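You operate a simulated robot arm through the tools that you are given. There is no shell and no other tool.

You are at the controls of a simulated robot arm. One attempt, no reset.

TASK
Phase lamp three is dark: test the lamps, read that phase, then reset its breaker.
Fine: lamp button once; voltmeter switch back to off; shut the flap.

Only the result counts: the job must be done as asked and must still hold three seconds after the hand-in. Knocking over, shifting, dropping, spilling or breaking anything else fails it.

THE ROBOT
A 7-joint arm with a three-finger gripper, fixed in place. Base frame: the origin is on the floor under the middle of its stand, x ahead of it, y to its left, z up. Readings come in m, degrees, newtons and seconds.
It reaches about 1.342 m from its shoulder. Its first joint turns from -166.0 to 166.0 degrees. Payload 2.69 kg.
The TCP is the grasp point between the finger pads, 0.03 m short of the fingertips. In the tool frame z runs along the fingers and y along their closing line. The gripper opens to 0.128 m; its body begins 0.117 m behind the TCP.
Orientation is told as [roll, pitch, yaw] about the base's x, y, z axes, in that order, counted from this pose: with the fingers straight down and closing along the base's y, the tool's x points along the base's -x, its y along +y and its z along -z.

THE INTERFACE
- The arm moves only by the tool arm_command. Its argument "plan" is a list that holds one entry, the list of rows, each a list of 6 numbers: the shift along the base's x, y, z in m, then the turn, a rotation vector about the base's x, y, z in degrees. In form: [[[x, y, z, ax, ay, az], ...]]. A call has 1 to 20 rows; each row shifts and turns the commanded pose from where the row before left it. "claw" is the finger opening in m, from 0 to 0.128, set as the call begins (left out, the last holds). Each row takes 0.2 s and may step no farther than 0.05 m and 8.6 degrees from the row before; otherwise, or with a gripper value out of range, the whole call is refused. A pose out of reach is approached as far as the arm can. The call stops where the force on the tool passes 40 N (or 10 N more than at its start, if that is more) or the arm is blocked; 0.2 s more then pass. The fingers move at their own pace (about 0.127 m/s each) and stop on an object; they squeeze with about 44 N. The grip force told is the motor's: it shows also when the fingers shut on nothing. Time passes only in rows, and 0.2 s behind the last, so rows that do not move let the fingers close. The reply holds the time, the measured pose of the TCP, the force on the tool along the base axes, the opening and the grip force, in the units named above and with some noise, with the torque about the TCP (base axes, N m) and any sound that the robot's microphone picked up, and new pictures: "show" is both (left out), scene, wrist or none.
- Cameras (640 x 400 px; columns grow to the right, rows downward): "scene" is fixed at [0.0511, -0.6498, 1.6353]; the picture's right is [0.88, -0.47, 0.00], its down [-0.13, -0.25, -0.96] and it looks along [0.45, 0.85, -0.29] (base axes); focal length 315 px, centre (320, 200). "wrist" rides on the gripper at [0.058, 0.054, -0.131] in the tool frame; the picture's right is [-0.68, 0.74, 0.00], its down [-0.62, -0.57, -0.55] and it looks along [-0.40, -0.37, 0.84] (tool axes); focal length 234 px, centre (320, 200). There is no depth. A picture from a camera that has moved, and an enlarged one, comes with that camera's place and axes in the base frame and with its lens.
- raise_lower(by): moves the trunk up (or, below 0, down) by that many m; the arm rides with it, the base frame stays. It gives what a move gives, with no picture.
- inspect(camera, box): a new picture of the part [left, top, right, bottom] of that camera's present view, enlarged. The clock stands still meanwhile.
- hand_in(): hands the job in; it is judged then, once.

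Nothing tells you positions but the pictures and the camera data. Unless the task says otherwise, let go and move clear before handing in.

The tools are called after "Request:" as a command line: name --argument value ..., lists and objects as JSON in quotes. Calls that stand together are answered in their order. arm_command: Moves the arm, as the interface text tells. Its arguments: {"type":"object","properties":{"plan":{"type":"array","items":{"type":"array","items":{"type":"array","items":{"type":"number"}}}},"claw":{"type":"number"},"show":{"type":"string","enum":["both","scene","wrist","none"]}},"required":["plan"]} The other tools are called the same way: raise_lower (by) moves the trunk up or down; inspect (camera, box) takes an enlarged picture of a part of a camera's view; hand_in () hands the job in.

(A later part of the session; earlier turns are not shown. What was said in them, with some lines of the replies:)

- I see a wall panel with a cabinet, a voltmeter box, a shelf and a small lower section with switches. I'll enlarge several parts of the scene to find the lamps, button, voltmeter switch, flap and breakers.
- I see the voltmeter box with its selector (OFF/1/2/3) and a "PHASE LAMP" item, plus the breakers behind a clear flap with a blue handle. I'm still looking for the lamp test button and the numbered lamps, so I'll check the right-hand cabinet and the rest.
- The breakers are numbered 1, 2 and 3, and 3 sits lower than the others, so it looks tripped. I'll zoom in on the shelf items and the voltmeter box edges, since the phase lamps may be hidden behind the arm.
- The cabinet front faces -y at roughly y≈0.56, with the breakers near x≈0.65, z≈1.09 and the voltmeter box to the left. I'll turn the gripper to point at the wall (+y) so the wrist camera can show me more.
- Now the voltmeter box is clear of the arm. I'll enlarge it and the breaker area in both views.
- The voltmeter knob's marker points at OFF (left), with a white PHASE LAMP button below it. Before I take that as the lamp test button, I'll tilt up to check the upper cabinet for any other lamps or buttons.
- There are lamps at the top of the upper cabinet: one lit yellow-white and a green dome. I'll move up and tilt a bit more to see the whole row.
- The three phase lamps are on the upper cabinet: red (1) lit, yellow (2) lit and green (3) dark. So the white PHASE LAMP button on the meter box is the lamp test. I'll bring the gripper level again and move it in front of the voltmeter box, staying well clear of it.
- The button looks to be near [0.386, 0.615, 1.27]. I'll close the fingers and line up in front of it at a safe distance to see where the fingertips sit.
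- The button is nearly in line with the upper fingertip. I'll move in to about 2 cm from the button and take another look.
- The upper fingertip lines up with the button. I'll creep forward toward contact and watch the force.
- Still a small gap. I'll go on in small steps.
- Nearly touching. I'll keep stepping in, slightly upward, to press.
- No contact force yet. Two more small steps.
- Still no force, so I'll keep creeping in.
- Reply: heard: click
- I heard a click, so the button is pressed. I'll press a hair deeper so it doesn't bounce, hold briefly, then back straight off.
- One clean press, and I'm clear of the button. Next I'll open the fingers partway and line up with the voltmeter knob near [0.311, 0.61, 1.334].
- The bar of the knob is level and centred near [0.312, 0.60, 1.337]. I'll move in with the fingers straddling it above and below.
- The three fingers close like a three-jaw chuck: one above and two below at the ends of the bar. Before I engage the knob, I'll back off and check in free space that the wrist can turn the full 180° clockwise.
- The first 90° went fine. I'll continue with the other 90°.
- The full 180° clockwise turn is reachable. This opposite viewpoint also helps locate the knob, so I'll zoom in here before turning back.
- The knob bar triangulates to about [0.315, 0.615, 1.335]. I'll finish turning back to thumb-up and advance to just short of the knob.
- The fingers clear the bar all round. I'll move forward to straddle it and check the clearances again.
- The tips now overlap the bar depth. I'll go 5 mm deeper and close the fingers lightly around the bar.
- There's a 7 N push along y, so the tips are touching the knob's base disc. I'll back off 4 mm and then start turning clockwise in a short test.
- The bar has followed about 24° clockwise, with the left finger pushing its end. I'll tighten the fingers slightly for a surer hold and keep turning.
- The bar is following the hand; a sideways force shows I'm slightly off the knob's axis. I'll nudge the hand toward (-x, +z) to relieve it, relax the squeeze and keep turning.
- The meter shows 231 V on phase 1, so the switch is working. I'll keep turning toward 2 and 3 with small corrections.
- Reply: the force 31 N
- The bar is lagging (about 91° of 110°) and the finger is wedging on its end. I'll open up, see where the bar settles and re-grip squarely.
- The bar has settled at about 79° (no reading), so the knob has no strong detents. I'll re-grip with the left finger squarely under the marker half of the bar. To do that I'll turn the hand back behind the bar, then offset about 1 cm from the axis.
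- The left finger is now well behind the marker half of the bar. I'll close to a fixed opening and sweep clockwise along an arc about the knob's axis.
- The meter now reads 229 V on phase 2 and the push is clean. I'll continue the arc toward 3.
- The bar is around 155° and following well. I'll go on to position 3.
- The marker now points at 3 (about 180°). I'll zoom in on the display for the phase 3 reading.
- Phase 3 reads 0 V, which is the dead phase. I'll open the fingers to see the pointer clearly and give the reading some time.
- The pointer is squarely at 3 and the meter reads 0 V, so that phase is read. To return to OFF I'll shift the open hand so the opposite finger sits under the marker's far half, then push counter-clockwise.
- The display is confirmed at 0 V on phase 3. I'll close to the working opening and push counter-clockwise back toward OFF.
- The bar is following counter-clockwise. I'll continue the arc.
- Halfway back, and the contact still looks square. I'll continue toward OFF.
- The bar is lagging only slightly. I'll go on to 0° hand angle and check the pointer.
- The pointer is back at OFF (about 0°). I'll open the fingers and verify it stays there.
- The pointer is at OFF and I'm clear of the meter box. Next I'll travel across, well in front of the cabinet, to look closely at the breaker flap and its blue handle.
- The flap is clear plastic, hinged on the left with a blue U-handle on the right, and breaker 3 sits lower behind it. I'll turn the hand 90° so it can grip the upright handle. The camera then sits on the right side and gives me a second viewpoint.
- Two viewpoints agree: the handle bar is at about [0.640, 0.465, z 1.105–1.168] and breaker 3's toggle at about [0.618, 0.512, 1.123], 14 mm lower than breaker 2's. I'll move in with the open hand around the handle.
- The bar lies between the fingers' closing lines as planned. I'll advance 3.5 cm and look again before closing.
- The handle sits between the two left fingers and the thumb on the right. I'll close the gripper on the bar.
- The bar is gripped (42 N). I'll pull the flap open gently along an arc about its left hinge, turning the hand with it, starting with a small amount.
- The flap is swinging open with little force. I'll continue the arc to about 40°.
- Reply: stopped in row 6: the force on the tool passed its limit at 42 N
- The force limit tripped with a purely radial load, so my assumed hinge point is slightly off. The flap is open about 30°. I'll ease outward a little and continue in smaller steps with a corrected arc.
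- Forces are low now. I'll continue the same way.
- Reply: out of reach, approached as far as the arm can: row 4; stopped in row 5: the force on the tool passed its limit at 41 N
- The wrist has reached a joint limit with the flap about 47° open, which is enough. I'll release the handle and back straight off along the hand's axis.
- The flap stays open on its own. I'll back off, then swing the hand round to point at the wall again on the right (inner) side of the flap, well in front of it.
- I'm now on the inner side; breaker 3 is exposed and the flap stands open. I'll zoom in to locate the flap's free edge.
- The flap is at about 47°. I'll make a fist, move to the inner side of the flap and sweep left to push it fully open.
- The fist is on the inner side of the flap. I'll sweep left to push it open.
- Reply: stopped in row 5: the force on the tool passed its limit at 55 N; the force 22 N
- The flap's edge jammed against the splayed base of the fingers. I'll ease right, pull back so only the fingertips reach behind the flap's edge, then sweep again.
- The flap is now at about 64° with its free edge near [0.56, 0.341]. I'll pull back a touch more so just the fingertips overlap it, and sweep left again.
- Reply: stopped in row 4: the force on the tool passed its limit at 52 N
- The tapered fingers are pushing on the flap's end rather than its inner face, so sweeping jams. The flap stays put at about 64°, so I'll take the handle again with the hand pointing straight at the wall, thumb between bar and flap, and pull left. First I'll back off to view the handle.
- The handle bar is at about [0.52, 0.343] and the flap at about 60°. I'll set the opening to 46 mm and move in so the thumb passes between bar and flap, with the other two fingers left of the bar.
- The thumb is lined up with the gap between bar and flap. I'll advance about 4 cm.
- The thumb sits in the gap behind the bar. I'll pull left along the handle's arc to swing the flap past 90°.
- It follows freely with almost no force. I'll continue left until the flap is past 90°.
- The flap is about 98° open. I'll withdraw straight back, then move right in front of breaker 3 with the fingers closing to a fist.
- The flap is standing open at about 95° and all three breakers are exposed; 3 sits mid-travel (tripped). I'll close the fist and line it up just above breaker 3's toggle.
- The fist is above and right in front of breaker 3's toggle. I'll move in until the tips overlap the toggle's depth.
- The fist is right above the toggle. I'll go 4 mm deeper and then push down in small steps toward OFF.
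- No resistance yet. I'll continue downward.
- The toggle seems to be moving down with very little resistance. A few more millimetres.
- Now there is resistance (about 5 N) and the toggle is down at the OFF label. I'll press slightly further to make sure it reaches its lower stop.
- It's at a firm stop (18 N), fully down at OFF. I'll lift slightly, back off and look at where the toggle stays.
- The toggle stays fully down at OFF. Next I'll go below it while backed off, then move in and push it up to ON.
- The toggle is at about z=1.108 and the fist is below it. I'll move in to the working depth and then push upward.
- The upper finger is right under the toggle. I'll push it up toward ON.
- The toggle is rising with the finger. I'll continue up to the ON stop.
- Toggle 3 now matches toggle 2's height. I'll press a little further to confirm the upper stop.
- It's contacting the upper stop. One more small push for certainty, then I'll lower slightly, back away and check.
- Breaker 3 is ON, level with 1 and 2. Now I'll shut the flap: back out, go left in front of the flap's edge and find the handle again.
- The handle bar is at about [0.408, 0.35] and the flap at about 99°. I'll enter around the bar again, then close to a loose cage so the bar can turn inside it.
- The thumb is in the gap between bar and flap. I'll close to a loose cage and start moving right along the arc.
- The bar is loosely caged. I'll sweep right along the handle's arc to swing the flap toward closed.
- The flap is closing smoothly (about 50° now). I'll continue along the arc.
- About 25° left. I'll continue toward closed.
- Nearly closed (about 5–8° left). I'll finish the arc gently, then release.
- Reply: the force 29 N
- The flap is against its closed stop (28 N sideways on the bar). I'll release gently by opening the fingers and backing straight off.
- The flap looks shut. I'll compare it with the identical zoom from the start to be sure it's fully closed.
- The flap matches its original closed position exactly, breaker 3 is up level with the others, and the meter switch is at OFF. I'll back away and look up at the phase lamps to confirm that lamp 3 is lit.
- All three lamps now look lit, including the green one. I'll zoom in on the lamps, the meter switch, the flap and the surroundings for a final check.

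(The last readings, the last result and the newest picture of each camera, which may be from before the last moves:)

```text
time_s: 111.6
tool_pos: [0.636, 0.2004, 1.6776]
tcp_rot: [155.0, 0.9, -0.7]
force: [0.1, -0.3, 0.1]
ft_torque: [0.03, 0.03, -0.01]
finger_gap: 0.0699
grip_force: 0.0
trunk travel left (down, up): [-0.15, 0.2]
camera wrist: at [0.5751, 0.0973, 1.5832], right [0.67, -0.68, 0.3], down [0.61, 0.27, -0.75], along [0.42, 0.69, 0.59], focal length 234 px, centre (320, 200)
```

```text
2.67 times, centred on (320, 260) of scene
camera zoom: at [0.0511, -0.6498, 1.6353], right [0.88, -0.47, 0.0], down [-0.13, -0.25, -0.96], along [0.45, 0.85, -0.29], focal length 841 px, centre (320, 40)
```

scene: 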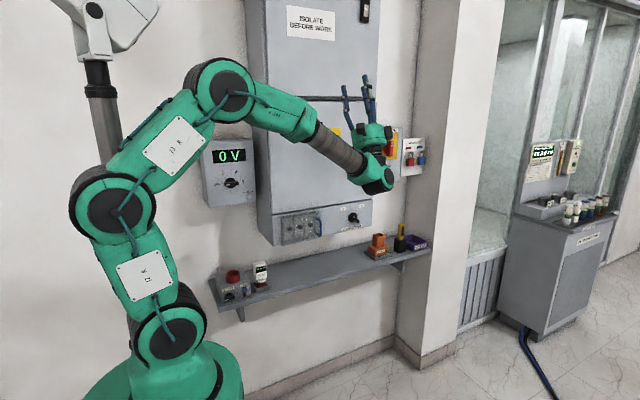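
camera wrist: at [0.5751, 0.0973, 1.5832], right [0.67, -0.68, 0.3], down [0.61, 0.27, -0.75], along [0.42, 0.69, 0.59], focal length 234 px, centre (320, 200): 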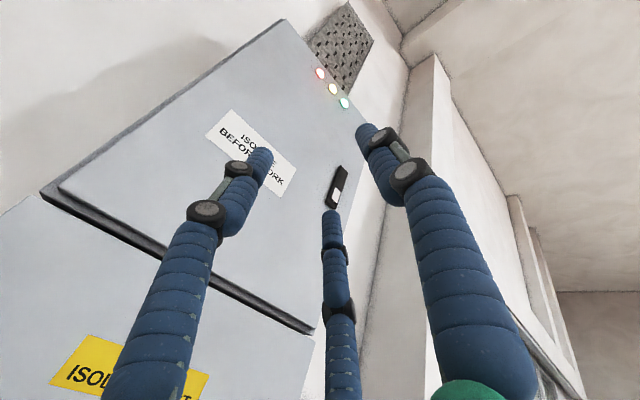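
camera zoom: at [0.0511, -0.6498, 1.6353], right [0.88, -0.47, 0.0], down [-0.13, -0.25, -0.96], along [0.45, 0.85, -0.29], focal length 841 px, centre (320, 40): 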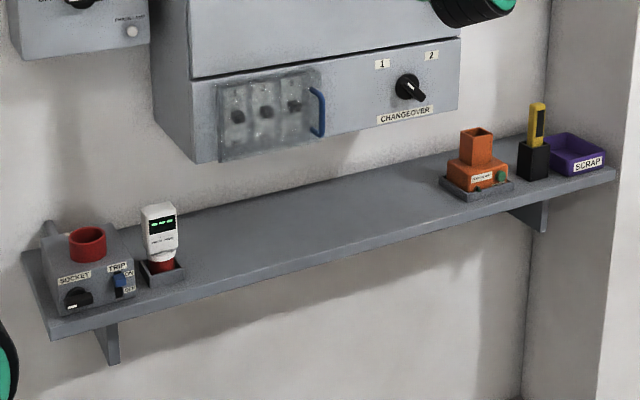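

All three phase lamps are lit, including green lamp 3. The voltmeter switch is at OFF, breaker 3 is ON, the flap is shut, and nothing else has moved. The arm is clear, so I'm handing the job in.

Request:
hand_in

```text
The job is handed in.
```

The job is done and handed in: phase lamp 3 is lit again. The hand-in gave no verdict, so this is from my last look at the panel.

- **Lamp test:** I pressed the PHASE LAMP button once and heard one click. The lamps were out of view during the press, so I didn't see them light.
- **Reading:** with the voltmeter switch at 3, the meter showed 0 V, so that phase was dead. On the way there, phases 1 and 2 read 231 V and 229 V.
- **Reset:** breaker 3 had tripped to mid-travel. I pushed it fully down to OFF, then up to ON, and it now sits level with 1 and 2.
- **Left as asked:** the voltmeter switch is back at OFF and the flap is shut. The arm is clear, and nothing else looks disturbed.

While I was swinging the flap open, the arm hit its force limit four times, with the highest reading at 55 N. The flap and handle look the same as at the start.
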